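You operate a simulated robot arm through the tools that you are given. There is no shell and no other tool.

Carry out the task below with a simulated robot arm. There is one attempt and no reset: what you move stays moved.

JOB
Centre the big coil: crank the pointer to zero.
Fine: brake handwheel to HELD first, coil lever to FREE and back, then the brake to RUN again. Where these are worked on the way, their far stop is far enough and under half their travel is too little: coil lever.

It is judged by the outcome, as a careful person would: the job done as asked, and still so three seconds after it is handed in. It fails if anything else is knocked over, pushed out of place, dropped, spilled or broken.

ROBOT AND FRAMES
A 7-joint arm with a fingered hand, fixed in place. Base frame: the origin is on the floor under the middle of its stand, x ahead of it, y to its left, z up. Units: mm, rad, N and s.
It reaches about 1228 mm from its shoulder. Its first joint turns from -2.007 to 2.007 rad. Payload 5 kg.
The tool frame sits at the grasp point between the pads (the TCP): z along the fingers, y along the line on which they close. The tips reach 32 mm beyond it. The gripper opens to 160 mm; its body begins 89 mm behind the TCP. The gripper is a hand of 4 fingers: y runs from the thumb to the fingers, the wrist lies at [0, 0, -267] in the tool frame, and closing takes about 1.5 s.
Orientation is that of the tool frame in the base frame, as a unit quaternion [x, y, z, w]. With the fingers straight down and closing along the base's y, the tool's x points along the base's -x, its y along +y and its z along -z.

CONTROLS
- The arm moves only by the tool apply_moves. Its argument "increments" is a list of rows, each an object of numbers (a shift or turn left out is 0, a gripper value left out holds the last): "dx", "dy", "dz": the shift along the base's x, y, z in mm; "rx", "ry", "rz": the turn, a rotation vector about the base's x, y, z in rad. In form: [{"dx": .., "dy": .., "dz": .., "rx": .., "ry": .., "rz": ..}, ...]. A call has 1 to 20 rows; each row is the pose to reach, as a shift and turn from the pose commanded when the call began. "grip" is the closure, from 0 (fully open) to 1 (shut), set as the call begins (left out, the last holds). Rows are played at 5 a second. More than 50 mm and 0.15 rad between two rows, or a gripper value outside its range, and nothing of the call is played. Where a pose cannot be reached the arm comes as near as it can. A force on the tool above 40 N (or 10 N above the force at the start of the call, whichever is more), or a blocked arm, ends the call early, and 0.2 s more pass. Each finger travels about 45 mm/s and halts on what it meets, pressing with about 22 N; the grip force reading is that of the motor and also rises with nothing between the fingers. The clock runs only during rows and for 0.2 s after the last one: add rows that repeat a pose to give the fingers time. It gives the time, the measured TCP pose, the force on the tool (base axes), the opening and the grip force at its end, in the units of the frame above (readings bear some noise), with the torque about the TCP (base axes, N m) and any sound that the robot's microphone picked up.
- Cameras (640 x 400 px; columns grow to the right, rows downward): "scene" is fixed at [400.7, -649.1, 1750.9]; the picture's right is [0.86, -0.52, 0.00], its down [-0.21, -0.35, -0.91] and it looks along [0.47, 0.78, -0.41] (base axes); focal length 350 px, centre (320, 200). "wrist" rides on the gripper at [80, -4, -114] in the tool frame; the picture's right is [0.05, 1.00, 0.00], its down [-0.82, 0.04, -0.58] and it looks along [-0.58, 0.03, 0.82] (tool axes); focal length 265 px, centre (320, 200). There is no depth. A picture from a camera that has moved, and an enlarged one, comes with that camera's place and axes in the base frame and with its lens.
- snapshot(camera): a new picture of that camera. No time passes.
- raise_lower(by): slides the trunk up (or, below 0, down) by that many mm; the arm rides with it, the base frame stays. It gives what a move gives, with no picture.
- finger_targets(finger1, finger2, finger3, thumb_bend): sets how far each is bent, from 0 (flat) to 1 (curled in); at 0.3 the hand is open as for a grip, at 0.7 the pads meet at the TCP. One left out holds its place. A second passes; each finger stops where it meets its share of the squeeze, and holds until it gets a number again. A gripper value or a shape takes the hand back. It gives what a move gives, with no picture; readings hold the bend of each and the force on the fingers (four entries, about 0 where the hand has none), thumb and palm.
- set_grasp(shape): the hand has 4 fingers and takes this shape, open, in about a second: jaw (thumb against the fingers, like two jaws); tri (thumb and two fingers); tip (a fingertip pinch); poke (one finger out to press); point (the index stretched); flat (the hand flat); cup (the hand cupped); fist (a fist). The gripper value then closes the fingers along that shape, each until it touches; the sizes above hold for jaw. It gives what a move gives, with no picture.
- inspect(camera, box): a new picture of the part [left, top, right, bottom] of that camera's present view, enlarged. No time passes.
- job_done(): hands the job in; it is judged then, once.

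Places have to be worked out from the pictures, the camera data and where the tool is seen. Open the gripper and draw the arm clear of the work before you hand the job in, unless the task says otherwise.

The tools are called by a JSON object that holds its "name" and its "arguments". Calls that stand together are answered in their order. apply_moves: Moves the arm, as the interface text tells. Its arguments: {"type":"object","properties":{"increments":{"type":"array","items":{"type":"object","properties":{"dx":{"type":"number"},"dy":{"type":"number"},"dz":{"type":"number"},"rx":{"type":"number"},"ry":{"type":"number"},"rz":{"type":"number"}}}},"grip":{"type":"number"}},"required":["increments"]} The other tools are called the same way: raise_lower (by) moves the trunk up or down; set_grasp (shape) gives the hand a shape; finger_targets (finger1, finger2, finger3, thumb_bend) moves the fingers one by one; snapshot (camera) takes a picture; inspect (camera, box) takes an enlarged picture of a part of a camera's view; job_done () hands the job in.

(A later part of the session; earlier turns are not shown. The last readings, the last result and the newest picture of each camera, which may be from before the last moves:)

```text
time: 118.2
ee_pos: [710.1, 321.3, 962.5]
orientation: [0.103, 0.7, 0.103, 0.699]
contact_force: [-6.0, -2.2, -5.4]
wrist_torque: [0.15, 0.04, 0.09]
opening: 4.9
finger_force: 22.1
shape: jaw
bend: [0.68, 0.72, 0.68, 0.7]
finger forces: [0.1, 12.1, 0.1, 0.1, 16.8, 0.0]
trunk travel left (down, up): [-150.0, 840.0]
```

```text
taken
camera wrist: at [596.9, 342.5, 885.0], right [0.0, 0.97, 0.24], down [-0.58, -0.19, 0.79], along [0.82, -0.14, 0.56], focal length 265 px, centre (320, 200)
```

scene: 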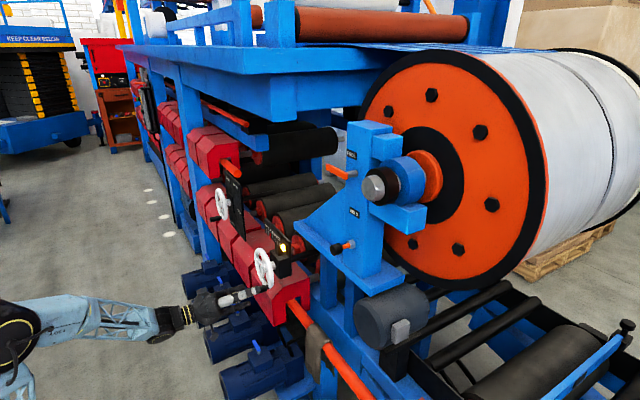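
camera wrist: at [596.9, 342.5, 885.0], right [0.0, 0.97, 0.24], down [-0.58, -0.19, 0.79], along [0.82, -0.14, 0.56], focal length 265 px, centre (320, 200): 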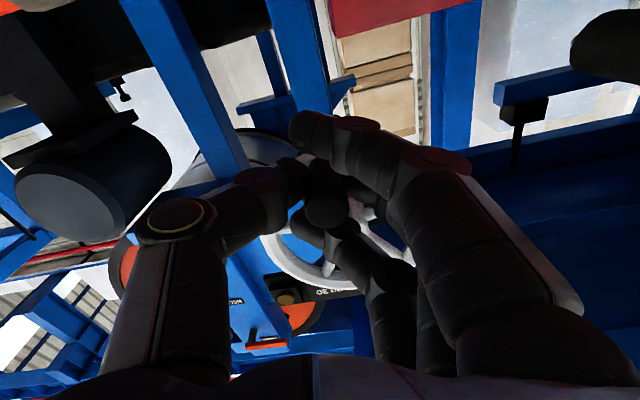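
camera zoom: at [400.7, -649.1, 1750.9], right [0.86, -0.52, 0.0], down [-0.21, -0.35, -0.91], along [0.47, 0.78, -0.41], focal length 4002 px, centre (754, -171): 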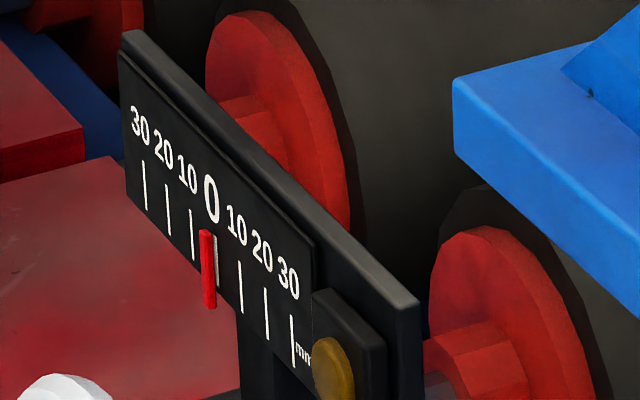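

The amber lamp has gone out; the pointer reads about 1.5 on the +y side after parallax. I turn 6° more and recheck.

{"name": "apply_moves", "arguments": {"increments": [{"dy": 1.8, "dz": -0.2, "rx": 0.026}, {"dy": 3.5, "dz": -0.4, "rx": 0.052}, {"dy": 5.3, "dz": -0.5, "rx": 0.079}, {"dy": 7.0, "dz": -0.6, "rx": 0.105}, {"dy": 7.0, "dz": -0.6, "rx": 0.105}]}}

{"name": "inspect", "arguments": {"camera": "scene", "box": [262, 215, 302, 250]}}

```text
time: 119.4
ee_pos: [709.3, 328.7, 961.4]
orientation: [0.139, 0.694, 0.138, 0.693]
contact_force: [0.2, -1.3, -1.9]
wrist_torque: [0.09, -0.01, 0.08]
opening: 5.2
finger_force: 22.5
shape: jaw
bend: [0.68, 0.72, 0.68, 0.7]
finger forces: [0.1, 12.0, 0.1, 0.1, 15.5, 0.1]
trunk travel left (down, up): [-150.0, 840.0]
```

```text
11.43 times, centred on (282, 232) of scene
camera zoom: at [400.7, -649.1, 1750.9], right [0.86, -0.52, 0.0], down [-0.21, -0.35, -0.91], along [0.47, 0.78, -0.41], focal length 4002 px, centre (754, -171)
```

zoom: 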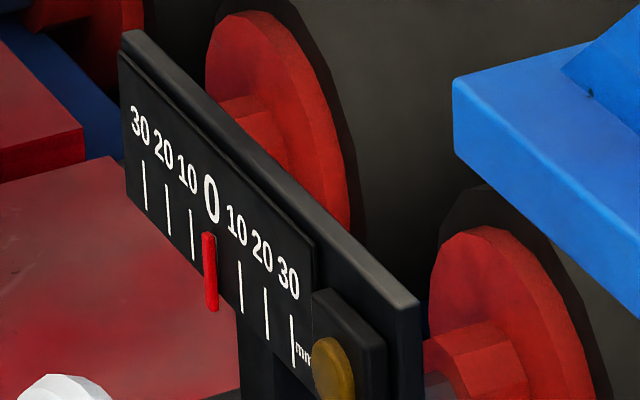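

Pointer reads about 0.7 left after parallax. I turn 3° more, then open the hand to read the scale straight on.

{"name": "apply_moves", "arguments": {"increments": [{"dy": 1.2, "dz": 0, "rx": 0.017}, {"dy": 2.4, "dz": 0, "rx": 0.035}, {"dy": 3.5, "dz": 0, "rx": 0.052}, {"dy": 3.5, "dz": 0, "rx": 0.052}]}}

{"name": "inspect", "arguments": {"camera": "scene", "box": [262, 215, 302, 250]}}

```text
time: 120.4
ee_pos: [709.5, 330.9, 961.0]
orientation: [0.157, 0.69, 0.156, 0.689]
contact_force: [-5.6, -2.7, -3.5]
wrist_torque: [0.08, 0.0, 0.09]
opening: 5.3
finger_force: 21.5
shape: jaw
bend: [0.68, 0.72, 0.68, 0.71]
finger forces: [0.0, 12.5, 0.1, 0.0, 16.4, 0.0]
trunk travel left (down, up): [-150.0, 840.0]
```

```text
11.43 times, centred on (282, 232) of scene
camera zoom: at [400.7, -649.1, 1750.9], right [0.86, -0.52, 0.0], down [-0.21, -0.35, -0.91], along [0.47, 0.78, -0.41], focal length 4002 px, centre (754, -171)
```

zoom: 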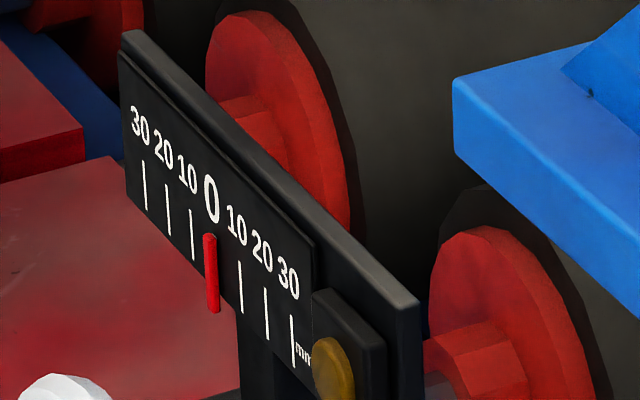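

Estimated at zero now. I open the hand, withdraw, and go to a straight-on viewpoint of the scale.

{"name": "apply_moves", "arguments": {"increments": [{"dx": 0}, {"dx": 0}, {"dx": 0}, {"dx": 0}, {"dx": 0}, {"dx": 0}, {"dx": 0}, {"dx": 0}, {"dx": -25}, {"dx": -50}, {"dx": -75}, {"dx": -75}], "grip": 0.0}}

{"name": "apply_moves", "arguments": {"increments": [{"rx": -0.12, "dz": 30}, {"rx": -0.24, "dz": 60}, {"rx": -0.36, "dz": 90}, {"rx": -0.454, "dz": 115, "dy": 3}, {"rx": -0.454, "dz": 130, "dy": 5}, {"rx": -0.454, "dz": 130, "dy": 5}]}}

{"name": "snapshot", "arguments": {"camera": "wrist"}}

```text
time: 123.0
ee_pos: [633.9, 330.8, 962.6]
orientation: [0.158, 0.69, 0.156, 0.689]
contact_force: [0.0, 1.3, 0.0]
wrist_torque: [0.0, -0.02, 0.0]
opening: 160.2
finger_force: 0.1
shape: jaw
bend: [0.3, 0.3, 0.3, 0.3]
finger forces: [0.0, 0.1, 0.1, 0.0, 0.0, 0.0]
trunk travel left (down, up): [-150.0, 840.0]
```

```text
time: 124.4
ee_pos: [633.4, 337.3, 1091.8]
orientation: [-0.003, 0.707, -0.003, 0.707]
contact_force: [-0.3, -0.3, 0.0]
wrist_torque: [0.01, -0.03, 0.0]
opening: 160.1
finger_force: 0.0
shape: jaw
bend: [0.3, 0.3, 0.3, 0.3]
finger forces: [0.0, 0.0, 0.0, 0.0, 0.0, 0.0]
trunk travel left (down, up): [-150.0, 840.0]
```

```text
taken
camera wrist: at [521.5, 333.4, 1012.8], right [0.0, 1.0, -0.06], down [-0.58, 0.05, 0.82], along [0.82, 0.03, 0.58], focal length 265 px, centre (320, 200)
```

wrist: 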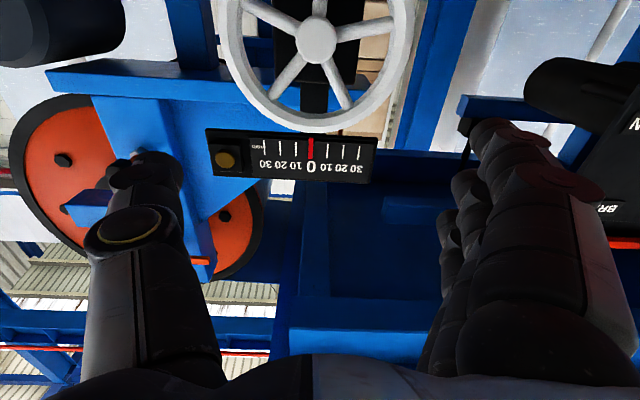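

{"name": "inspect", "arguments": {"camera": "wrist", "box": [255, 130, 375, 185]}}

{"name": "inspect", "arguments": {"camera": "wrist", "box": [285, 130, 340, 185]}}

```text
5.33 times, centred on (315, 158) of wrist
camera zoom: at [521.5, 333.4, 1012.8], right [0.0, 1.0, -0.06], down [-0.58, 0.05, 0.82], along [0.82, 0.03, 0.58], focal length 1416 px, centre (347, 427)
```

zoom: 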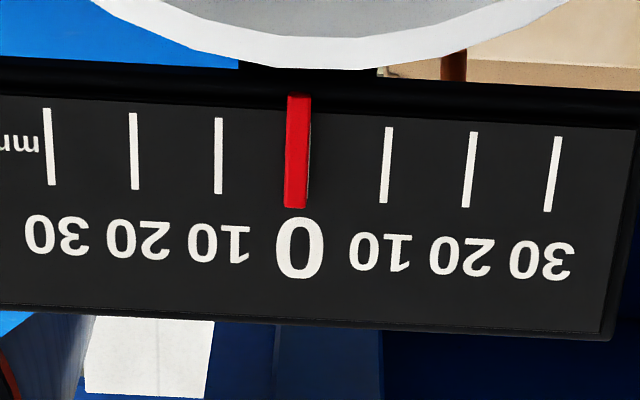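

```text
7.27 times, centred on (312, 158) of wrist
camera zoom: at [521.5, 333.4, 1012.8], right [0.0, 1.0, -0.06], down [-0.58, 0.05, 0.82], along [0.82, 0.03, 0.58], focal length 1930 px, centre (374, 509)
```

zoom: 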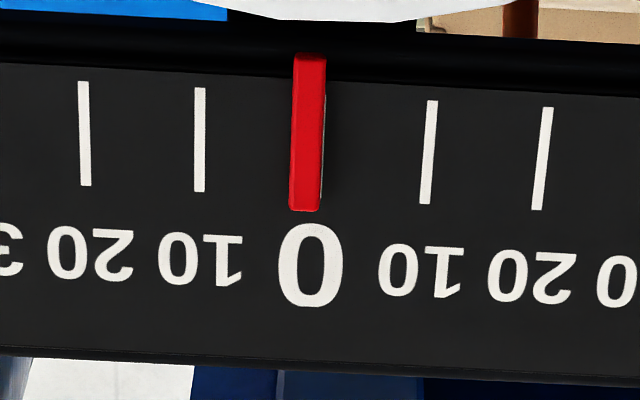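

Seen straight on, the pointer is about 0.6 mm past zero on the −y side. To be exact I regrasp the knob (now at the bottom, ~(332, 963)) with the hand level and turn back about 3°.

{"name": "apply_moves", "arguments": {"increments": [{"dz": -30, "dy": -2}, {"dz": -60, "dy": -4}, {"dz": -90, "dy": -6}, {"dz": -120, "dy": -6.5}, {"dz": -129, "dy": -6.5}, {"dz": -129, "dy": -6.5}]}}

{"name": "snapshot", "arguments": {"camera": "wrist"}}

```text
time: 125.8
ee_pos: [634.5, 331.0, 964.2]
orientation: [-0.001, 0.707, -0.003, 0.707]
contact_force: [0.1, -0.3, 0.4]
wrist_torque: [0.01, 0.0, 0.02]
opening: 159.9
finger_force: 0.1
shape: jaw
bend: [0.3, 0.3, 0.3, 0.3]
finger forces: [0.1, 0.1, 0.0, 0.1, 0.1, 0.0]
trunk travel left (down, up): [-150.0, 840.0]
```

```text
taken
camera wrist: at [522.1, 327.0, 884.0], right [0.0, 1.0, -0.06], down [-0.58, 0.05, 0.82], along [0.82, 0.03, 0.58], focal length 265 px, centre (320, 200)
```

wrist: 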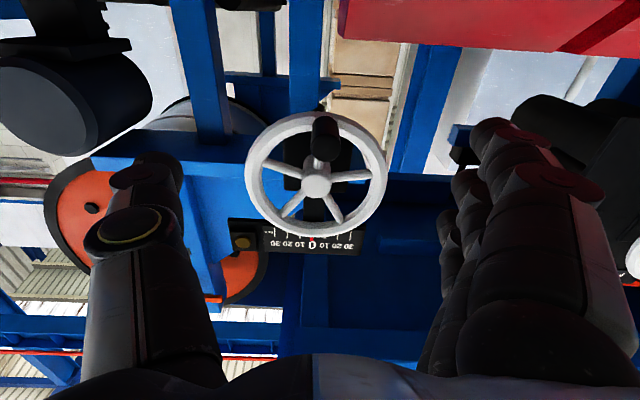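

The knob is at about (334, 966). I advance onto it.

{"name": "apply_moves", "arguments": {"increments": [{"dx": 20, "dy": 1, "dz": 1}, {"dx": 40, "dy": 1, "dz": 1}, {"dx": 60, "dy": 1, "dz": 1}, {"dx": 74, "dy": 1, "dz": 1}, {"dx": 74, "dy": 1, "dz": 1}]}}

{"name": "snapshot", "arguments": {"camera": "wrist"}}

```text
time: 127.0
ee_pos: [709.1, 329.9, 965.2]
orientation: [-0.001, 0.707, -0.002, 0.707]
contact_force: [0.4, 0.0, 0.1]
wrist_torque: [0.01, -0.03, 0.03]
opening: 160.1
finger_force: 0.1
shape: jaw
bend: [0.3, 0.3, 0.3, 0.3]
finger forces: [0.1, 0.1, 0.0, 0.0, 0.0, 0.0]
trunk travel left (down, up): [-150.0, 840.0]
```

```text
taken
camera wrist: at [596.2, 327.1, 885.2], right [0.0, 1.0, -0.06], down [-0.58, 0.05, 0.82], along [0.82, 0.03, 0.58], focal length 265 px, centre (320, 200)
```

wrist: 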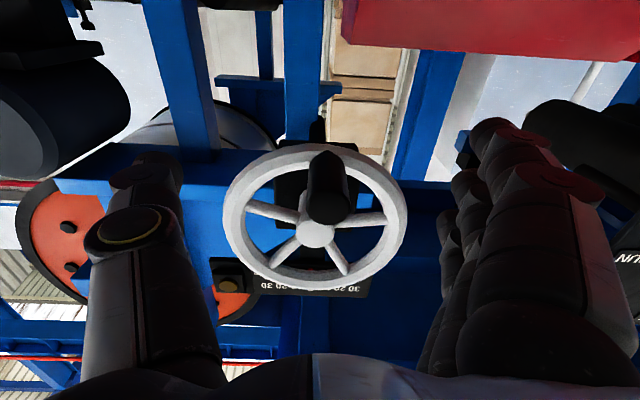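

The knob lies ~4 mm to the +y side of the TCP; I shift 2.5 mm and close.

{"name": "apply_moves", "arguments": {"increments": [{"dy": 2.5}, {"dy": 2.5}, {"dy": 2.5}, {"dy": 2.5}, {"dy": 2.5}, {"dy": 2.5}, {"dy": 2.5}, {"dy": 2.5}, {"dy": 2.5}, {"dy": 2.5}], "grip": 1.0}}

{"name": "inspect", "arguments": {"camera": "scene", "box": [262, 215, 302, 250]}}

```text
time: 129.2
ee_pos: [708.7, 331.9, 965.5]
orientation: [0.0, 0.707, -0.003, 0.707]
contact_force: [-0.1, -3.9, 0.1]
wrist_torque: [0.03, 0.02, 0.03]
opening: 5.0
finger_force: 17.7
shape: jaw
bend: [0.67, 0.72, 0.67, 0.7]
finger forces: [0.1, 9.3, 0.1, 0.1, 12.5, 0.1]
trunk travel left (down, up): [-150.0, 840.0]
```

```text
11.43 times, centred on (282, 232) of scene
camera zoom: at [400.7, -649.1, 1750.9], right [0.86, -0.52, 0.0], down [-0.21, -0.35, -0.91], along [0.47, 0.78, -0.41], focal length 4002 px, centre (754, -171)
```

zoom: 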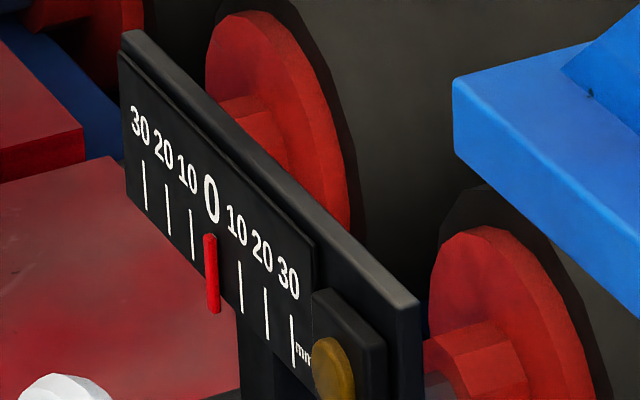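

Pointer unchanged by gripping. I turn back ~3° (3.7 mm in −y).

{"name": "apply_moves", "arguments": {"increments": [{"dy": -1.2}, {"dy": -2.4}, {"dy": -3.7}, {"dy": -3.7}, {"dy": -3.7}]}}

{"name": "inspect", "arguments": {"camera": "scene", "box": [262, 215, 302, 250]}}

```text
time: 130.4
ee_pos: [707.5, 330.8, 964.1]
orientation: [0.0, 0.707, -0.003, 0.707]
contact_force: [5.0, 1.5, 9.8]
wrist_torque: [0.07, -0.21, 0.18]
opening: 3.7
finger_force: 22.2
shape: jaw
bend: [0.68, 0.71, 0.68, 0.7]
finger forces: [0.0, 12.5, 0.0, 0.1, 11.8, 0.0]
trunk travel left (down, up): [-150.0, 840.0]
```

```text
11.43 times, centred on (282, 232) of scene
camera zoom: at [400.7, -649.1, 1750.9], right [0.86, -0.52, 0.0], down [-0.21, -0.35, -0.91], along [0.47, 0.78, -0.41], focal length 4002 px, centre (754, -171)
```

zoom: 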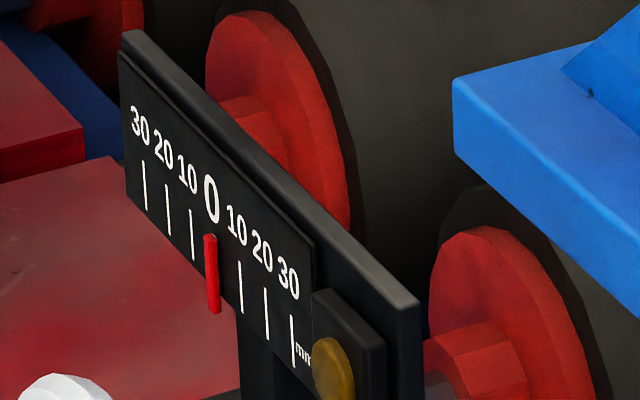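

No pointer change yet (slack/friction taken up). I go a little further, 1 mm at a time.

{"name": "apply_moves", "arguments": {"increments": [{"dy": -1.0}, {"dy": -2.0}, {"dy": -3.0}, {"dy": -3.0}]}}

{"name": "inspect", "arguments": {"camera": "scene", "box": [262, 215, 302, 250]}}

```text
time: 131.4
ee_pos: [709.0, 327.8, 963.3]
orientation: [-0.002, 0.707, -0.002, 0.707]
contact_force: [2.3, 2.1, 8.0]
wrist_torque: [0.0, -0.18, 0.22]
opening: 3.4
finger_force: 21.8
shape: jaw
bend: [0.68, 0.71, 0.68, 0.7]
finger forces: [0.0, 13.3, 0.1, 0.0, 11.3, 0.0]
trunk travel left (down, up): [-150.0, 840.0]
```

```text
11.43 times, centred on (282, 232) of scene
camera zoom: at [400.7, -649.1, 1750.9], right [0.86, -0.52, 0.0], down [-0.21, -0.35, -0.91], along [0.47, 0.78, -0.41], focal length 4002 px, centre (754, -171)
```

zoom: 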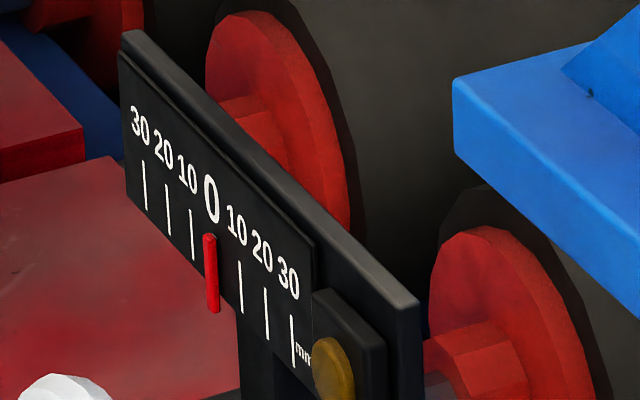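

The pointer has shifted slightly. I enlarge more strongly to quantify.

{"name": "inspect", "arguments": {"camera": "scene", "box": [274, 230, 288, 244]}}

{"name": "snapshot", "arguments": {"camera": "wrist"}}

```text
16.00 times, centred on (281, 237) of scene
camera zoom: at [400.7, -649.1, 1750.9], right [0.86, -0.52, 0.0], down [-0.21, -0.35, -0.91], along [0.47, 0.78, -0.41], focal length 5603 px, centre (944, -392)
```

zoom: 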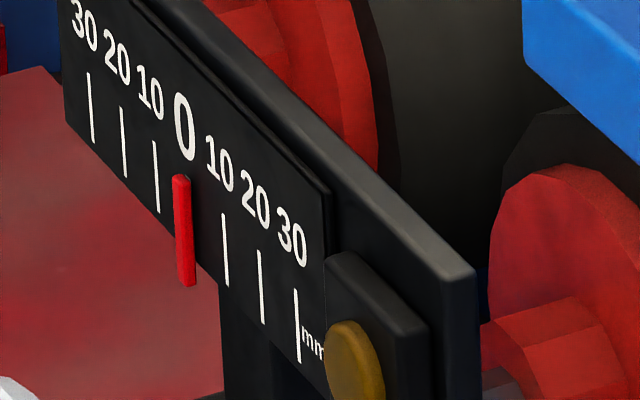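

```text
taken
camera wrist: at [595.6, 323.8, 884.4], right [0.0, 1.0, -0.06], down [-0.58, 0.05, 0.82], along [0.82, 0.03, 0.58], focal length 265 px, centre (320, 200)
```

wrist: 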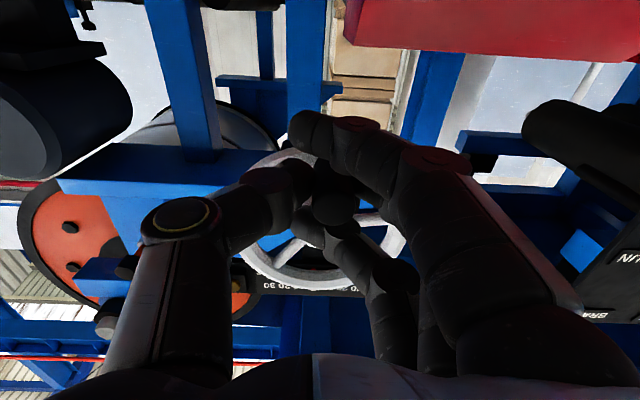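

The wheel itself hasn't moved yet; the fingers are still yielding. I continue in −y in small steps.

{"name": "apply_moves", "arguments": {"increments": [{"dy": -1.0}, {"dy": -2.0}, {"dy": -3.0}, {"dy": -3.0}]}}

{"name": "inspect", "arguments": {"camera": "scene", "box": [274, 230, 288, 244]}}

```text
time: 132.4
ee_pos: [706.9, 324.2, 963.8]
orientation: [-0.002, 0.707, -0.003, 0.707]
contact_force: [2.4, 2.8, 4.4]
wrist_torque: [-0.05, -0.13, 0.22]
opening: 3.2
finger_force: 22.1
shape: jaw
bend: [0.68, 0.71, 0.68, 0.7]
finger forces: [0.0, 13.8, 0.1, 0.1, 10.8, 0.0]
trunk travel left (down, up): [-150.0, 840.0]
```

```text
16.00 times, centred on (281, 237) of scene
camera zoom: at [400.7, -649.1, 1750.9], right [0.86, -0.52, 0.0], down [-0.21, -0.35, -0.91], along [0.47, 0.78, -0.41], focal length 5603 px, centre (944, -392)
```

zoom: 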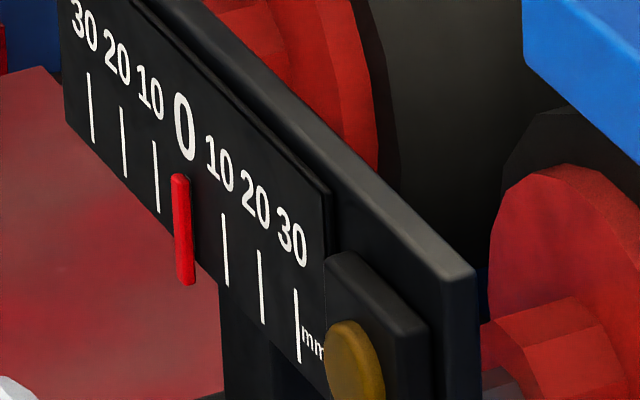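

The pointer is creeping the right way (about −0.3 now). One more step of 2.5 mm.

{"name": "apply_moves", "arguments": {"increments": [{"dy": -1.0}, {"dy": -2.0}, {"dy": -2.5}, {"dy": -2.5}]}}

{"name": "inspect", "arguments": {"camera": "scene", "box": [274, 230, 288, 244]}}

```text
time: 133.4
ee_pos: [707.9, 322.0, 962.7]
orientation: [-0.002, 0.707, -0.003, 0.707]
contact_force: [1.1, 3.2, 4.0]
wrist_torque: [-0.04, -0.07, 0.22]
opening: 3.5
finger_force: 22.3
shape: jaw
bend: [0.68, 0.71, 0.68, 0.71]
finger forces: [0.0, 14.3, 0.1, 0.0, 10.6, 0.0]
trunk travel left (down, up): [-150.0, 840.0]
```

```text
16.00 times, centred on (281, 237) of scene
camera zoom: at [400.7, -649.1, 1750.9], right [0.86, -0.52, 0.0], down [-0.21, -0.35, -0.91], along [0.47, 0.78, -0.41], focal length 5603 px, centre (944, -392)
```

zoom: 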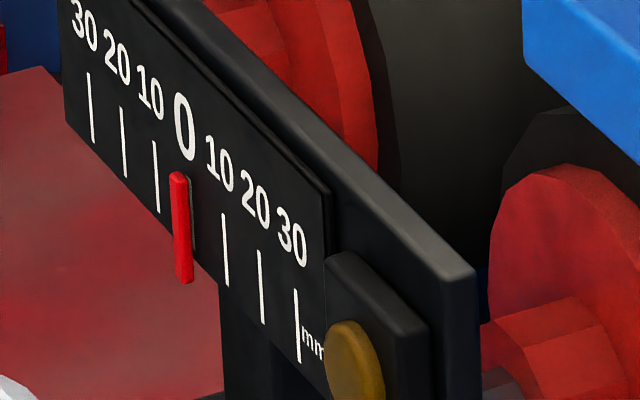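

Now about zero. I open, withdraw and verify straight on again.

{"name": "apply_moves", "arguments": {"increments": [{"dx": 0}, {"dx": 0}, {"dx": 0}, {"dx": 0}, {"dx": 0}, {"dx": 0}, {"dx": 0}, {"dx": 0}, {"dx": -25}, {"dx": -50}, {"dx": -75}, {"dx": -75}], "grip": 0.0}}

{"name": "apply_moves", "arguments": {"increments": [{"dz": 30, "dy": 4}, {"dz": 60, "dy": 8}, {"dz": 90, "dy": 12}, {"dz": 115, "dy": 14}, {"dz": 130, "dy": 15}, {"dz": 130, "dy": 15}]}}

{"name": "inspect", "arguments": {"camera": "wrist", "box": [285, 130, 340, 185]}}

{"name": "snapshot", "arguments": {"camera": "wrist"}}

```text
time: 136.0
ee_pos: [633.6, 323.0, 962.5]
orientation: [-0.001, 0.707, -0.003, 0.707]
contact_force: [1.0, -0.2, -0.4]
wrist_torque: [0.0, -0.04, -0.01]
opening: 160.3
finger_force: 0.1
shape: jaw
bend: [0.3, 0.3, 0.3, 0.3]
finger forces: [0.1, 0.0, 0.0, 0.0, 0.0, 0.0]
trunk travel left (down, up): [-150.0, 840.0]
```

```text
time: 137.4
ee_pos: [632.7, 337.5, 1093.3]
orientation: [-0.001, 0.707, -0.003, 0.707]
contact_force: [0.4, 0.4, 0.9]
wrist_torque: [0.01, -0.01, -0.01]
opening: 160.0
finger_force: 0.1
shape: jaw
bend: [0.3, 0.3, 0.3, 0.3]
finger forces: [0.0, 0.0, 0.0, 0.0, 0.1, 0.0]
trunk travel left (down, up): [-150.0, 840.0]
```

```text
7.27 times, centred on (312, 158) of wrist
camera zoom: at [520.3, 333.5, 1014.1], right [0.0, 1.0, -0.06], down [-0.58, 0.05, 0.82], along [0.82, 0.03, 0.58], focal length 1930 px, centre (374, 509)
```

zoom: 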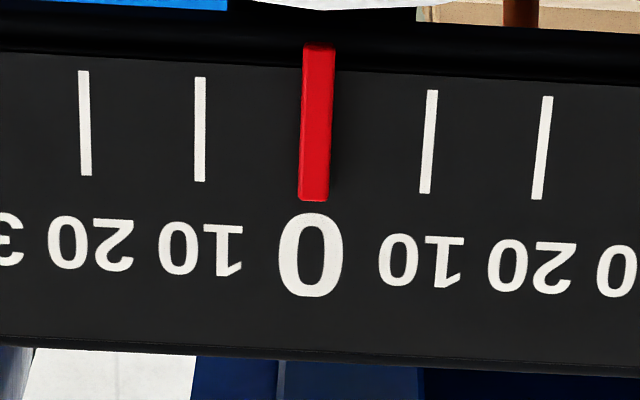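

```text
taken
camera wrist: at [520.3, 333.5, 1014.1], right [0.0, 1.0, -0.06], down [-0.58, 0.05, 0.82], along [0.82, 0.03, 0.58], focal length 265 px, centre (320, 200)
```

wrist: 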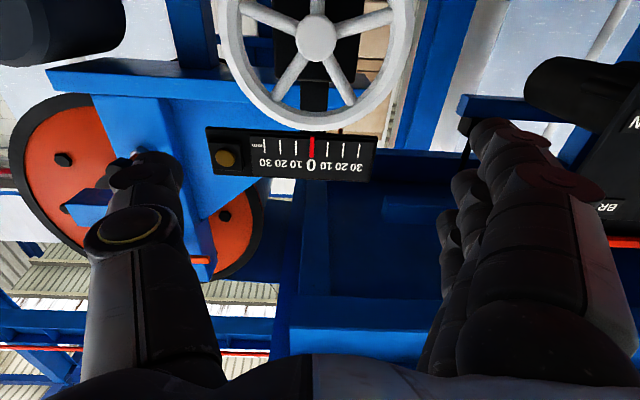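

Pointer is on zero within ~0.2 mm and the lamp is out. Next I return to the lever: raise the trunk by 200 mm first.

{"name": "raise_lower", "arguments": {"by": 200}}

{"name": "apply_moves", "arguments": {"increments": [{"dz": 20, "dy": -10}, {"dz": 40, "dy": -20}, {"dz": 60, "dy": -30}, {"dz": 80, "dy": -40}, {"dz": 100, "dy": -50}, {"dz": 120, "dy": -60}, {"dz": 145, "dy": -72}, {"dz": 145, "dy": -72}]}}

{"name": "snapshot", "arguments": {"camera": "scene"}}

```text
time: 139.6
ee_pos: [633.2, 337.4, 1293.5]
orientation: [-0.001, 0.707, -0.002, 0.707]
contact_force: [0.5, 0.7, -0.5]
wrist_torque: [0.0, 0.01, 0.01]
opening: 159.9
finger_force: 0.0
shape: jaw
bend: [0.3, 0.3, 0.3, 0.3]
finger forces: [0.0, 0.0, 0.0, 0.1, 0.0, 0.0]
trunk travel left (down, up): [-350.0, 640.0]
```

```text
time: 141.4
ee_pos: [631.7, 265.6, 1440.6]
orientation: [0.0, 0.707, -0.003, 0.707]
contact_force: [-0.7, -0.2, 0.3]
wrist_torque: [-0.03, 0.05, 0.01]
opening: 159.9
finger_force: 0.1
shape: jaw
bend: [0.3, 0.3, 0.3, 0.3]
finger forces: [0.0, 0.0, 0.0, 0.1, 0.1, 0.1]
trunk travel left (down, up): [-350.0, 640.0]
```

```text
taken
```

scene: 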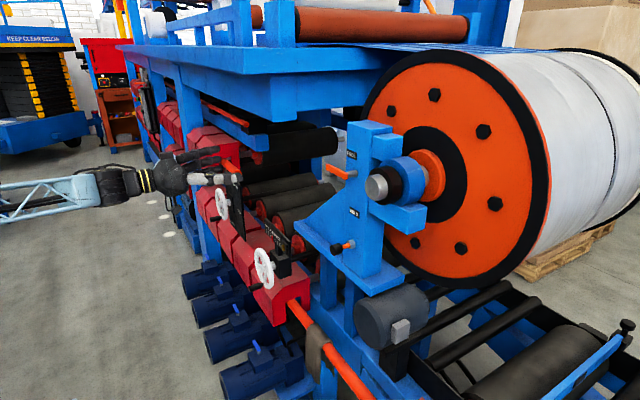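

The posture matches the earlier one. I move to (784, 98, 1440) along the reverse of the earlier path.

{"name": "apply_moves", "arguments": {"increments": [{"dx": 20, "dy": -22}, {"dx": 41, "dy": -45}, {"dx": 62, "dy": -68}, {"dx": 84, "dy": -92}, {"dx": 106, "dy": -116}, {"dx": 128, "dy": -140}, {"dx": 152, "dy": -167}, {"dx": 152, "dy": -167}]}}

{"name": "apply_moves", "arguments": {"increments": [{"rx": 0.14}, {"rx": 0.28}, {"rx": 0.42}, {"rx": 0.56}, {"rx": 0.7}, {"rx": 0.84}, {"rx": 0.98}, {"rx": 1.12}, {"rx": 1.26}, {"rx": 1.4}, {"rx": 1.5}, {"rx": 1.58}, {"rx": 1.58}]}}

{"name": "snapshot", "arguments": {"camera": "wrist"}}

{"name": "snapshot", "arguments": {"camera": "scene"}}

```text
time: 143.2
ee_pos: [784.8, 98.8, 1438.6]
orientation: [-0.002, 0.707, -0.002, 0.707]
contact_force: [0.5, -0.3, 0.3]
wrist_torque: [-0.03, 0.02, 0.04]
opening: 160.0
finger_force: 0.1
shape: jaw
bend: [0.3, 0.3, 0.3, 0.3]
finger forces: [0.1, 0.1, 0.0, 0.1, 0.0, 0.0]
trunk travel left (down, up): [-350.0, 640.0]
```

```text
time: 146.0
ee_pos: [784.4, 97.5, 1438.8]
orientation: [0.502, 0.499, 0.501, 0.499]
contact_force: [0.2, 0.5, -0.8]
wrist_torque: [0.0, -0.02, -0.03]
opening: 159.6
finger_force: 0.1
shape: jaw
bend: [0.3, 0.3, 0.3, 0.3]
finger forces: [0.1, 0.0, 0.0, 0.0, 0.0, 0.0]
trunk travel left (down, up): [-350.0, 640.0]
```

```text
taken
camera wrist: at [672.5, 179.3, 1435.7], right [0.0, 0.05, 1.0], down [-0.58, -0.82, 0.04], along [0.82, -0.58, 0.03], focal length 265 px, centre (320, 200)
```

wrist: 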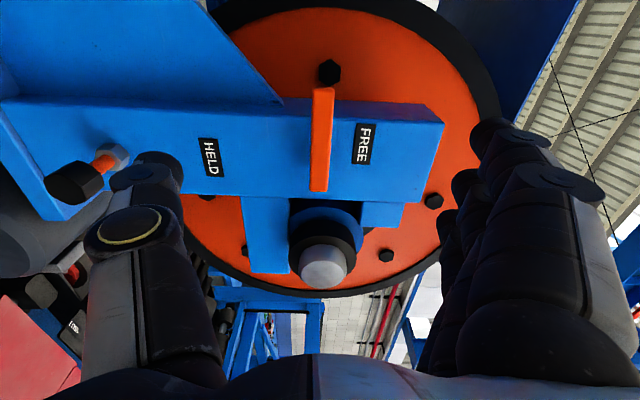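

```text
taken
```

scene: 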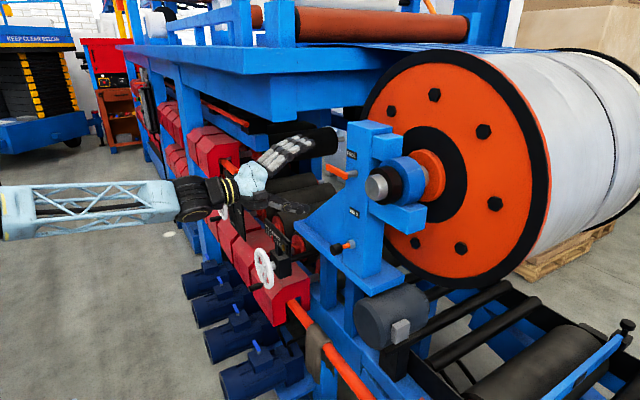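

The lever bar is centred in view (z≈1440). I advance 100 mm in small steps.

{"name": "apply_moves", "arguments": {"increments": [{"dx": 15}, {"dx": 30}, {"dx": 45}, {"dx": 60}, {"dx": 60}]}}

{"name": "apply_moves", "arguments": {"increments": [{"dx": 14}, {"dx": 28}, {"dx": 40}, {"dx": 40}]}}

{"name": "snapshot", "arguments": {"camera": "wrist"}}

```text
time: 147.2
ee_pos: [847.0, 100.0, 1439.9]
orientation: [0.501, 0.499, 0.502, 0.498]
contact_force: [1.1, 0.5, 0.1]
wrist_torque: [0.0, -0.01, -0.01]
opening: 160.1
finger_force: 0.0
shape: jaw
bend: [0.3, 0.3, 0.3, 0.3]
finger forces: [0.0, 0.0, 0.0, 0.0, 0.0, 0.0]
trunk travel left (down, up): [-350.0, 640.0]
```

```text
time: 148.2
ee_pos: [884.8, 97.9, 1439.7]
orientation: [0.502, 0.499, 0.5, 0.499]
contact_force: [0.0, -1.6, -1.0]
wrist_torque: [-0.02, -0.03, -0.04]
opening: 160.0
finger_force: 0.0
shape: jaw
bend: [0.3, 0.3, 0.3, 0.3]
finger forces: [0.1, 0.0, 0.1, 0.0, 0.0, 0.1]
trunk travel left (down, up): [-350.0, 640.0]
```

```text
taken
camera wrist: at [772.8, 179.6, 1436.5], right [0.0, 0.05, 1.0], down [-0.58, -0.82, 0.04], along [0.82, -0.58, 0.03], focal length 265 px, centre (320, 200)
```

wrist: 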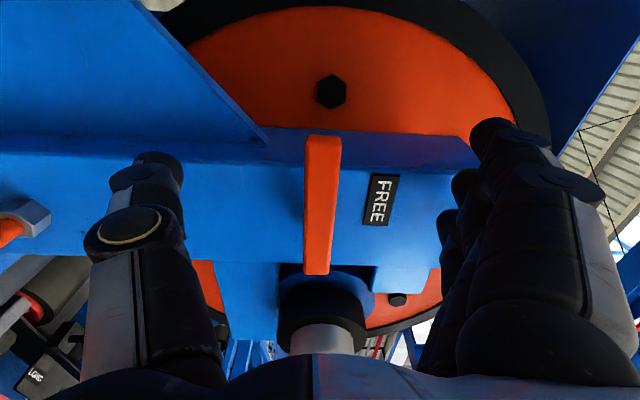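

The bar is between thumb and fingers. I close on it.

{"name": "apply_moves", "arguments": {"increments": [{"dx": 0}, {"dx": 0}, {"dx": 0}, {"dx": 0}, {"dx": 0}, {"dx": 0}, {"dx": 0}, {"dx": 0}, {"dx": 0}, {"dx": 0}], "grip": 1.0}}

{"name": "snapshot", "arguments": {"camera": "wrist"}}

```text
time: 150.4
ee_pos: [886.0, 97.6, 1438.6]
orientation: [0.502, 0.5, 0.5, 0.499]
contact_force: [10.0, 1.3, 1.9]
wrist_torque: [0.02, 0.03, 0.04]
opening: 4.1
finger_force: 21.8
shape: jaw
bend: [0.7, 0.7, 0.7, 0.71]
finger forces: [6.0, 5.9, 6.0, 0.0, 17.9, 0.0]
trunk travel left (down, up): [-350.0, 640.0]
```

```text
taken
camera wrist: at [773.8, 179.5, 1436.0], right [0.0, 0.05, 1.0], down [-0.58, -0.82, 0.04], along [0.82, -0.58, 0.03], focal length 265 px, centre (320, 200)
```

wrist: 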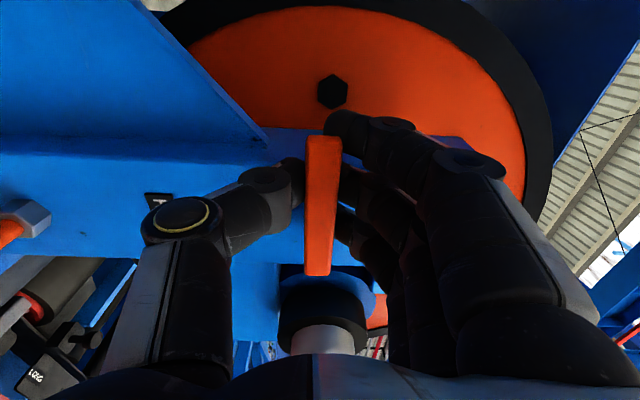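

Firm grip. I swing the lever back down, rolling the hand with it: first 0.8 rad.

{"name": "apply_moves", "arguments": {"increments": [{"dy": -0.1, "dz": -5.1, "rx": -0.1}, {"dy": -0.7, "dz": -10.2, "rx": -0.2}, {"dy": -1.8, "dz": -15.2, "rx": -0.3}, {"dy": -3.4, "dz": -20.0, "rx": -0.4}, {"dy": -5.5, "dz": -24.7, "rx": -0.5}, {"dy": -8.0, "dz": -29.1, "rx": -0.6}, {"dy": -11.0, "dz": -33.3, "rx": -0.7}, {"dy": -14.3, "dz": -37.1, "rx": -0.8}, {"dy": -14.3, "dz": -37.1, "rx": -0.8}]}}

{"name": "snapshot", "arguments": {"camera": "wrist"}}

```text
time: 152.4
ee_pos: [886.7, 81.5, 1400.5]
orientation: [0.267, 0.655, 0.266, 0.655]
contact_force: [20.3, -7.9, 8.2]
wrist_torque: [0.06, -0.11, -0.14]
opening: 3.8
finger_force: 21.5
shape: jaw
bend: [0.7, 0.7, 0.7, 0.71]
finger forces: [7.3, 7.0, 7.2, 0.0, 20.1, 0.0]
trunk travel left (down, up): [-350.0, 640.0]
```

```text
taken
camera wrist: at [773.5, 136.2, 1341.4], right [0.0, 0.75, 0.66], down [-0.58, -0.54, 0.61], along [0.82, -0.38, 0.43], focal length 265 px, centre (320, 200)
```

wrist: 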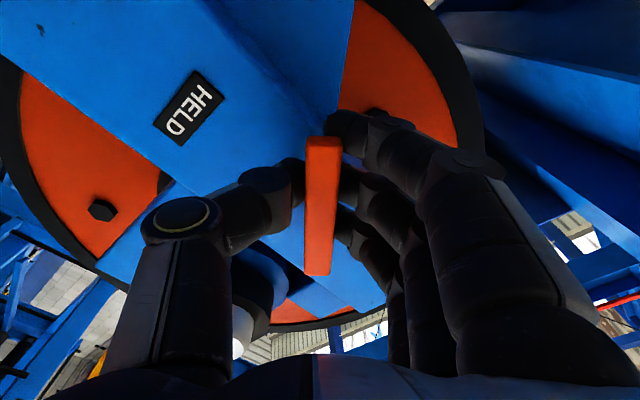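

Following well. I continue down to vertical (HELD).

{"name": "apply_moves", "arguments": {"increments": [{"dx": 1, "dy": -3.7, "dz": -3.5, "rx": -0.1}, {"dx": 1, "dy": -7.8, "dz": -6.6, "rx": -0.2}, {"dx": 1, "dy": -12.1, "dz": -9.3, "rx": -0.3}, {"dx": 1, "dy": -16.7, "dz": -11.5, "rx": -0.4}, {"dx": 1, "dy": -21.5, "dz": -13.3, "rx": -0.5}, {"dx": 1, "dy": -26.5, "dz": -14.5, "rx": -0.6}, {"dx": 1, "dy": -31.5, "dz": -15.3, "rx": -0.7}, {"dx": 1, "dy": -35.6, "dz": -15.6, "rx": -0.78}, {"dx": 1, "dy": -35.6, "dz": -15.6, "rx": -0.78}]}}

{"name": "snapshot", "arguments": {"camera": "wrist"}}

{"name": "inspect", "arguments": {"camera": "scene", "box": [270, 120, 430, 270]}}

```text
time: 154.4
ee_pos: [887.3, 47.3, 1384.9]
orientation: [-0.001, 0.707, -0.003, 0.707]
contact_force: [19.7, -6.9, 22.8]
wrist_torque: [0.18, -0.22, -0.2]
opening: 3.6
finger_force: 22.1
shape: jaw
bend: [0.7, 0.7, 0.7, 0.71]
finger forces: [7.9, 7.3, 7.1, 0.0, 21.7, 0.0]
trunk travel left (down, up): [-350.0, 640.0]
```

```text
taken
camera wrist: at [773.9, 43.4, 1305.8], right [0.0, 1.0, -0.06], down [-0.58, 0.05, 0.81], along [0.82, 0.03, 0.58], focal length 265 px, centre (320, 200)
```

wrist: 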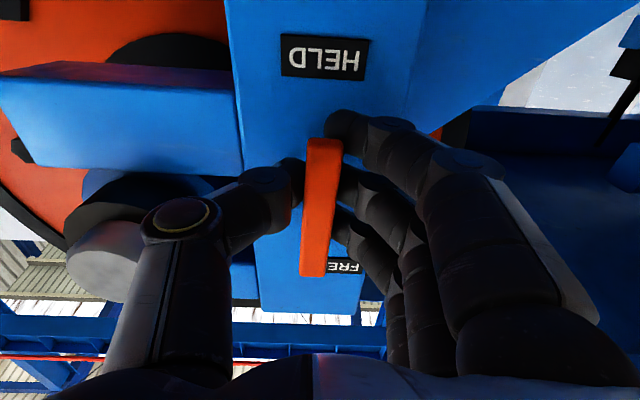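

```text
2.67 times, centred on (350, 195) of scene
camera zoom: at [400.7, -649.1, 1750.9], right [0.86, -0.52, 0.0], down [-0.21, -0.35, -0.91], along [0.47, 0.78, -0.41], focal length 934 px, centre (240, 213)
```

zoom: 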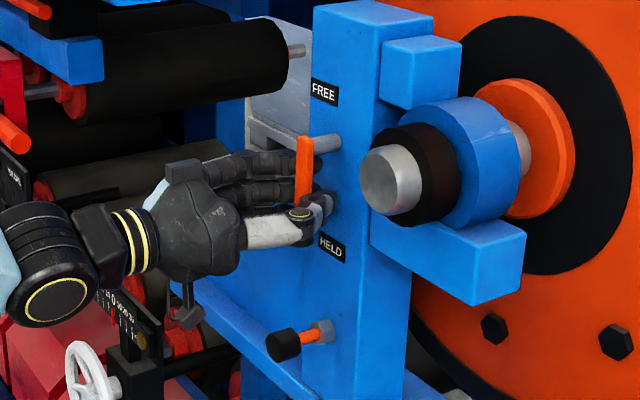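

The lever is about 3° short of vertical. I push a little further toward the HELD stop.

{"name": "apply_moves", "arguments": {"increments": [{"dy": -1.2, "dz": 1, "rx": -0.02}, {"dy": -2.4, "dz": 1.5, "rx": -0.04}, {"dy": -3.6, "dz": 2, "rx": -0.06}, {"dy": -5.0, "dz": 2, "rx": -0.08}, {"dy": -5.0, "dz": 2, "rx": -0.08}]}}

{"name": "snapshot", "arguments": {"camera": "wrist"}}

```text
time: 155.6
ee_pos: [887.6, 42.7, 1387.0]
orientation: [-0.031, 0.707, -0.031, 0.706]
contact_force: [15.3, 3.4, 11.0]
wrist_torque: [0.35, -0.12, -0.05]
opening: 3.6
finger_force: 21.8
shape: jaw
bend: [0.69, 0.7, 0.7, 0.71]
finger forces: [8.7, 7.8, 6.7, 0.1, 17.4, 0.0]
trunk travel left (down, up): [-350.0, 640.0]
```

```text
taken
camera wrist: at [773.9, 34.1, 1307.2], right [0.0, 0.99, -0.14], down [-0.58, 0.11, 0.81], along [0.82, 0.08, 0.57], focal length 265 px, centre (320, 200)
```

wrist: 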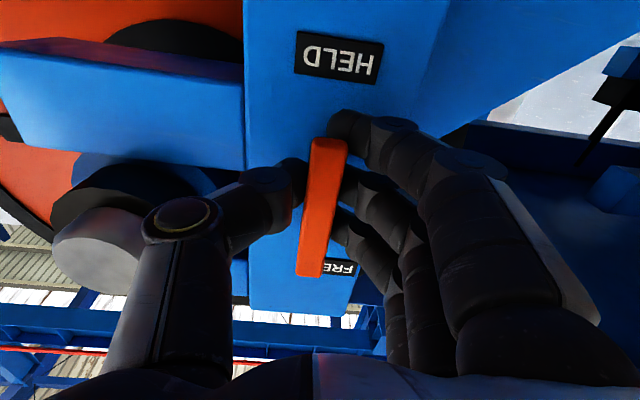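

The bar now resists slightly (+3 N in y). A bit more to make sure the HELD stop is reached.

{"name": "apply_moves", "arguments": {"increments": [{"dy": -1.5}, {"dy": -3.0}, {"dy": -4.5}, {"dy": -6.0}, {"dy": -6.0}]}}

{"name": "snapshot", "arguments": {"camera": "wrist"}}

```text
time: 156.8
ee_pos: [888.2, 40.3, 1384.9]
orientation: [-0.031, 0.707, -0.03, 0.706]
contact_force: [14.8, 17.6, 4.1]
wrist_torque: [0.19, -0.09, 0.11]
opening: 2.6
finger_force: 22.1
shape: jaw
bend: [0.68, 0.69, 0.7, 0.71]
finger forces: [10.0, 8.7, 7.1, 0.0, 14.0, 0.1]
trunk travel left (down, up): [-350.0, 640.0]
```

```text
taken
camera wrist: at [774.7, 30.3, 1307.2], right [0.0, 0.99, -0.14], down [-0.58, 0.11, 0.81], along [0.82, 0.08, 0.57], focal length 265 px, centre (320, 200)
```

wrist: 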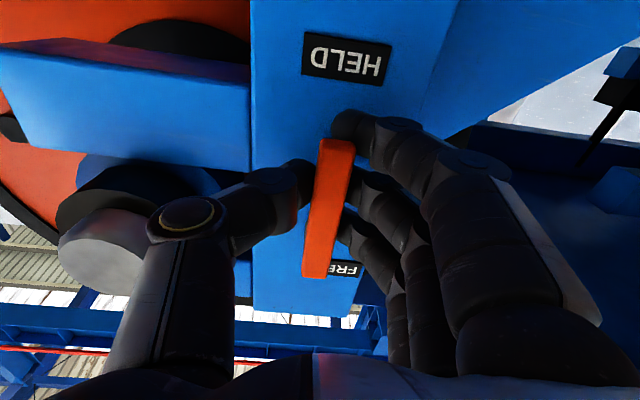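

17 N against the stop: the lever is at HELD. I ease off, level the roll and open the hand.

{"name": "apply_moves", "arguments": {"increments": [{"dy": 3.0, "rx": 0.02}, {"dy": 5.0, "rx": 0.04}, {"dy": 5.0, "rx": 0.04}]}}

{"name": "apply_moves", "arguments": {"increments": [{"dx": 0}, {"dx": 0}, {"dx": 0}, {"dx": 0}, {"dx": 0}, {"dx": 0}, {"dx": 0}, {"dx": 0}, {"dx": 0}, {"dx": 0}], "grip": 0.0}}

{"name": "snapshot", "arguments": {"camera": "wrist"}}

{"name": "inspect", "arguments": {"camera": "scene", "box": [320, 130, 390, 230]}}

```text
time: 157.6
ee_pos: [887.3, 42.9, 1386.4]
orientation: [-0.015, 0.708, -0.018, 0.706]
contact_force: [13.5, 3.9, 0.3]
wrist_torque: [-0.05, -0.05, -0.05]
opening: 2.2
finger_force: 21.9
shape: jaw
bend: [0.69, 0.7, 0.7, 0.71]
finger forces: [7.9, 6.5, 6.0, 0.0, 17.3, 0.0]
trunk travel left (down, up): [-350.0, 640.0]
```

```text
time: 159.8
ee_pos: [886.1, 43.2, 1387.0]
orientation: [-0.014, 0.707, -0.016, 0.707]
contact_force: [-0.4, -0.3, -0.2]
wrist_torque: [0.01, -0.01, 0.03]
opening: 159.9
finger_force: 0.0
shape: jaw
bend: [0.3, 0.3, 0.3, 0.3]
finger forces: [0.0, 0.0, 0.1, 0.1, 0.1, 0.0]
trunk travel left (down, up): [-350.0, 640.0]
```

```text
taken
camera wrist: at [773.5, 35.7, 1308.0], right [0.0, 1.0, -0.1], down [-0.58, 0.08, 0.81], along [0.82, 0.06, 0.57], focal length 265 px, centre (320, 200)
```

wrist: 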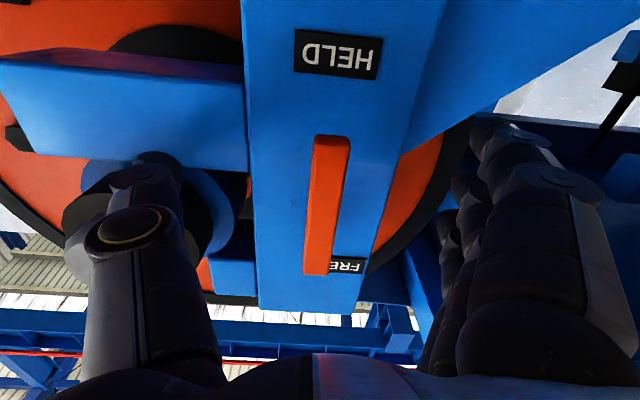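

```text
4.00 times, centred on (355, 180) of scene
camera zoom: at [400.7, -649.1, 1750.9], right [0.86, -0.52, 0.0], down [-0.21, -0.35, -0.91], along [0.47, 0.78, -0.41], focal length 1401 px, centre (180, 280)
```

zoom: 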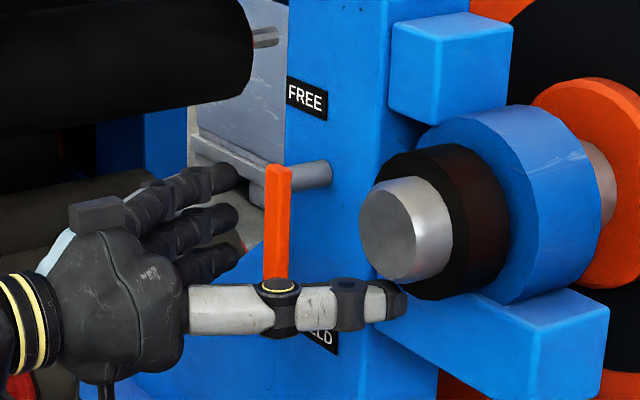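

The bar is vertical again like at the start (HELD). I withdraw straight back and check the lever, pointer and lamp.

{"name": "apply_moves", "arguments": {"increments": [{"dx": -14}, {"dx": -28}, {"dx": -42}, {"dx": -56}, {"dx": -70}, {"dx": -84, "rx": 0.02}, {"dx": -100, "rx": 0.042}, {"dx": -100, "rx": 0.042}]}}

{"name": "inspect", "arguments": {"camera": "scene", "box": [320, 130, 390, 230]}}

{"name": "snapshot", "arguments": {"camera": "wrist"}}

{"name": "snapshot", "arguments": {"camera": "scene"}}

```text
time: 161.6
ee_pos: [785.6, 42.4, 1388.7]
orientation: [-0.001, 0.707, -0.001, 0.707]
contact_force: [0.2, 0.5, 0.2]
wrist_torque: [0.01, 0.01, 0.01]
opening: 160.0
finger_force: 0.0
shape: jaw
bend: [0.3, 0.3, 0.3, 0.3]
finger forces: [0.0, 0.1, 0.0, 0.0, 0.0, 0.1]
trunk travel left (down, up): [-350.0, 640.0]
```

```text
4.00 times, centred on (355, 180) of scene
camera zoom: at [400.7, -649.1, 1750.9], right [0.86, -0.52, 0.0], down [-0.21, -0.35, -0.91], along [0.47, 0.78, -0.41], focal length 1401 px, centre (180, 280)
```

zoom: 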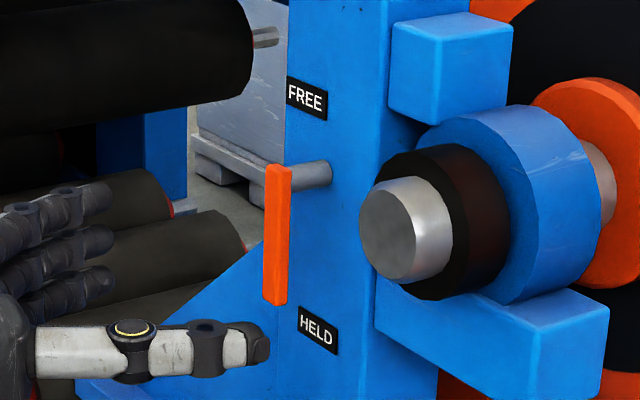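

```text
taken
camera wrist: at [672.9, 39.1, 1308.0], right [0.0, 1.0, -0.06], down [-0.58, 0.05, 0.82], along [0.82, 0.03, 0.58], focal length 265 px, centre (320, 200)
```

wrist: 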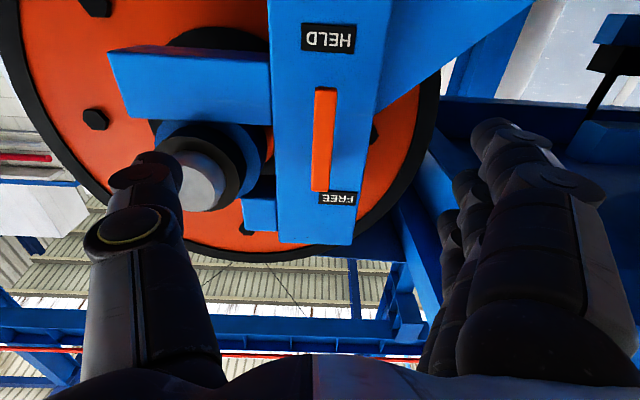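

```text
taken
```

scene: 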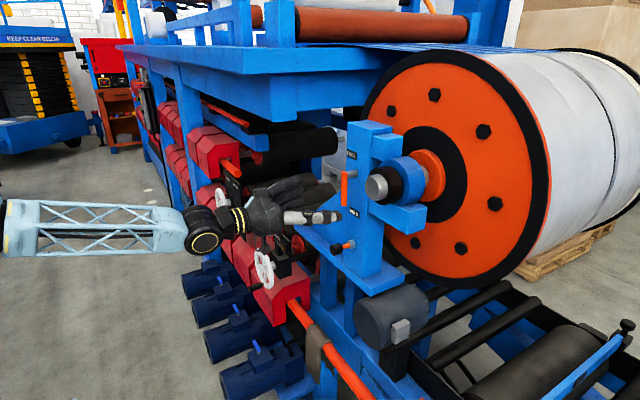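

The lever is exactly as at the start (HELD), and the lamp stays out. Now back toward the brake wheel: first retrace to (640, 265, 1440).

{"name": "apply_moves", "arguments": {"increments": [{"dx": 0, "dy": 28, "dz": 25}, {"dx": 0, "dy": 56, "dz": 50}, {"dx": -24, "dy": 80, "dz": 52}, {"dx": -48, "dy": 108, "dz": 52}, {"dx": -72, "dy": 136, "dz": 52}, {"dx": -96, "dy": 164, "dz": 52}, {"dx": -120, "dy": 194, "dz": 52}, {"dx": -146, "dy": 222, "dz": 52}, {"dx": -146, "dy": 222, "dz": 52}]}}

{"name": "raise_lower", "arguments": {"by": -200}}

{"name": "snapshot", "arguments": {"camera": "scene"}}

```text
time: 163.6
ee_pos: [639.8, 265.7, 1440.0]
orientation: [-0.001, 0.707, -0.003, 0.707]
contact_force: [-0.5, -0.3, 0.5]
wrist_torque: [0.02, 0.03, 0.01]
opening: 160.3
finger_force: 0.1
shape: jaw
bend: [0.3, 0.3, 0.3, 0.3]
finger forces: [0.0, 0.0, 0.1, 0.0, 0.0, 0.1]
trunk travel left (down, up): [-350.0, 640.0]
```

```text
time: 165.8
ee_pos: [643.4, 264.3, 1236.7]
orientation: [-0.001, 0.709, -0.003, 0.705]
contact_force: [0.0, -0.6, -1.1]
wrist_torque: [0.05, 0.01, 0.01]
opening: 160.1
finger_force: 0.1
shape: jaw
bend: [0.3, 0.3, 0.3, 0.3]
finger forces: [0.0, 0.0, 0.0, 0.0, 0.0, 0.0]
trunk travel left (down, up): [-150.0, 840.0]
```

```text
taken
```

scene: 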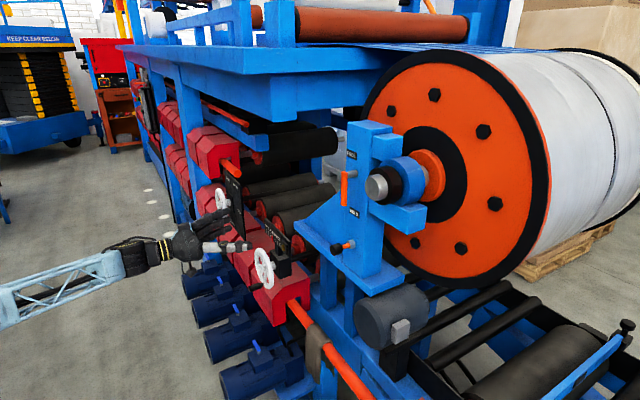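

The pose shifted a few mm at the end of the lowering, so something low begins to touch; I raise the trunk by 60 mm and then move along +y.

{"name": "raise_lower", "arguments": {"by": 60}}

{"name": "apply_moves", "arguments": {"increments": [{"dx": -5, "dy": 38, "dz": -20}, {"dx": -10, "dy": 76, "dz": -40}, {"dx": -15, "dy": 114, "dz": -60}, {"dx": -20, "dy": 152, "dz": -80}, {"dx": -25, "dy": 190, "dz": -100}, {"dx": -30, "dy": 228, "dz": -120}, {"dx": -33, "dy": 266, "dz": -140}, {"dx": -33, "dy": 266, "dz": -140}]}}

{"name": "snapshot", "arguments": {"camera": "scene"}}

```text
time: 166.8
ee_pos: [638.4, 263.4, 1300.7]
orientation: [-0.002, 0.707, -0.001, 0.708]
contact_force: [0.6, 0.6, -0.3]
wrist_torque: [0.01, -0.01, -0.02]
opening: 159.9
finger_force: 0.0
shape: jaw
bend: [0.3, 0.3, 0.3, 0.3]
finger forces: [0.1, 0.0, 0.1, 0.1, 0.1, 0.0]
trunk travel left (down, up): [-210.0, 780.0]
```

```text
time: 168.6
ee_pos: [607.6, 531.6, 1158.4]
orientation: [-0.001, 0.707, -0.002, 0.707]
contact_force: [0.2, 0.8, -0.9]
wrist_torque: [-0.01, -0.01, -0.09]
opening: 160.0
finger_force: 0.0
shape: jaw
bend: [0.3, 0.3, 0.3, 0.3]
finger forces: [0.0, 0.1, 0.0, 0.0, 0.0, 0.0]
trunk travel left (down, up): [-210.0, 780.0]
```

```text
taken
```

scene: 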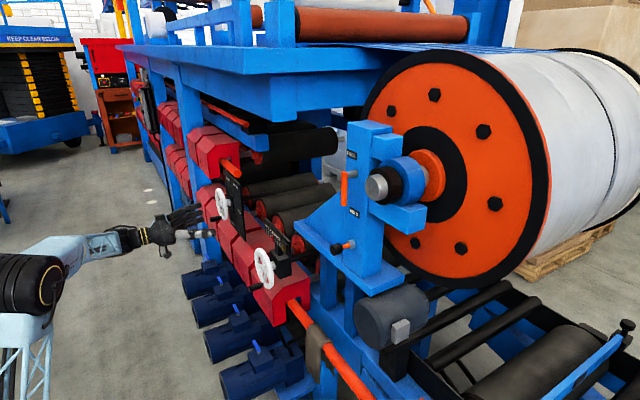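

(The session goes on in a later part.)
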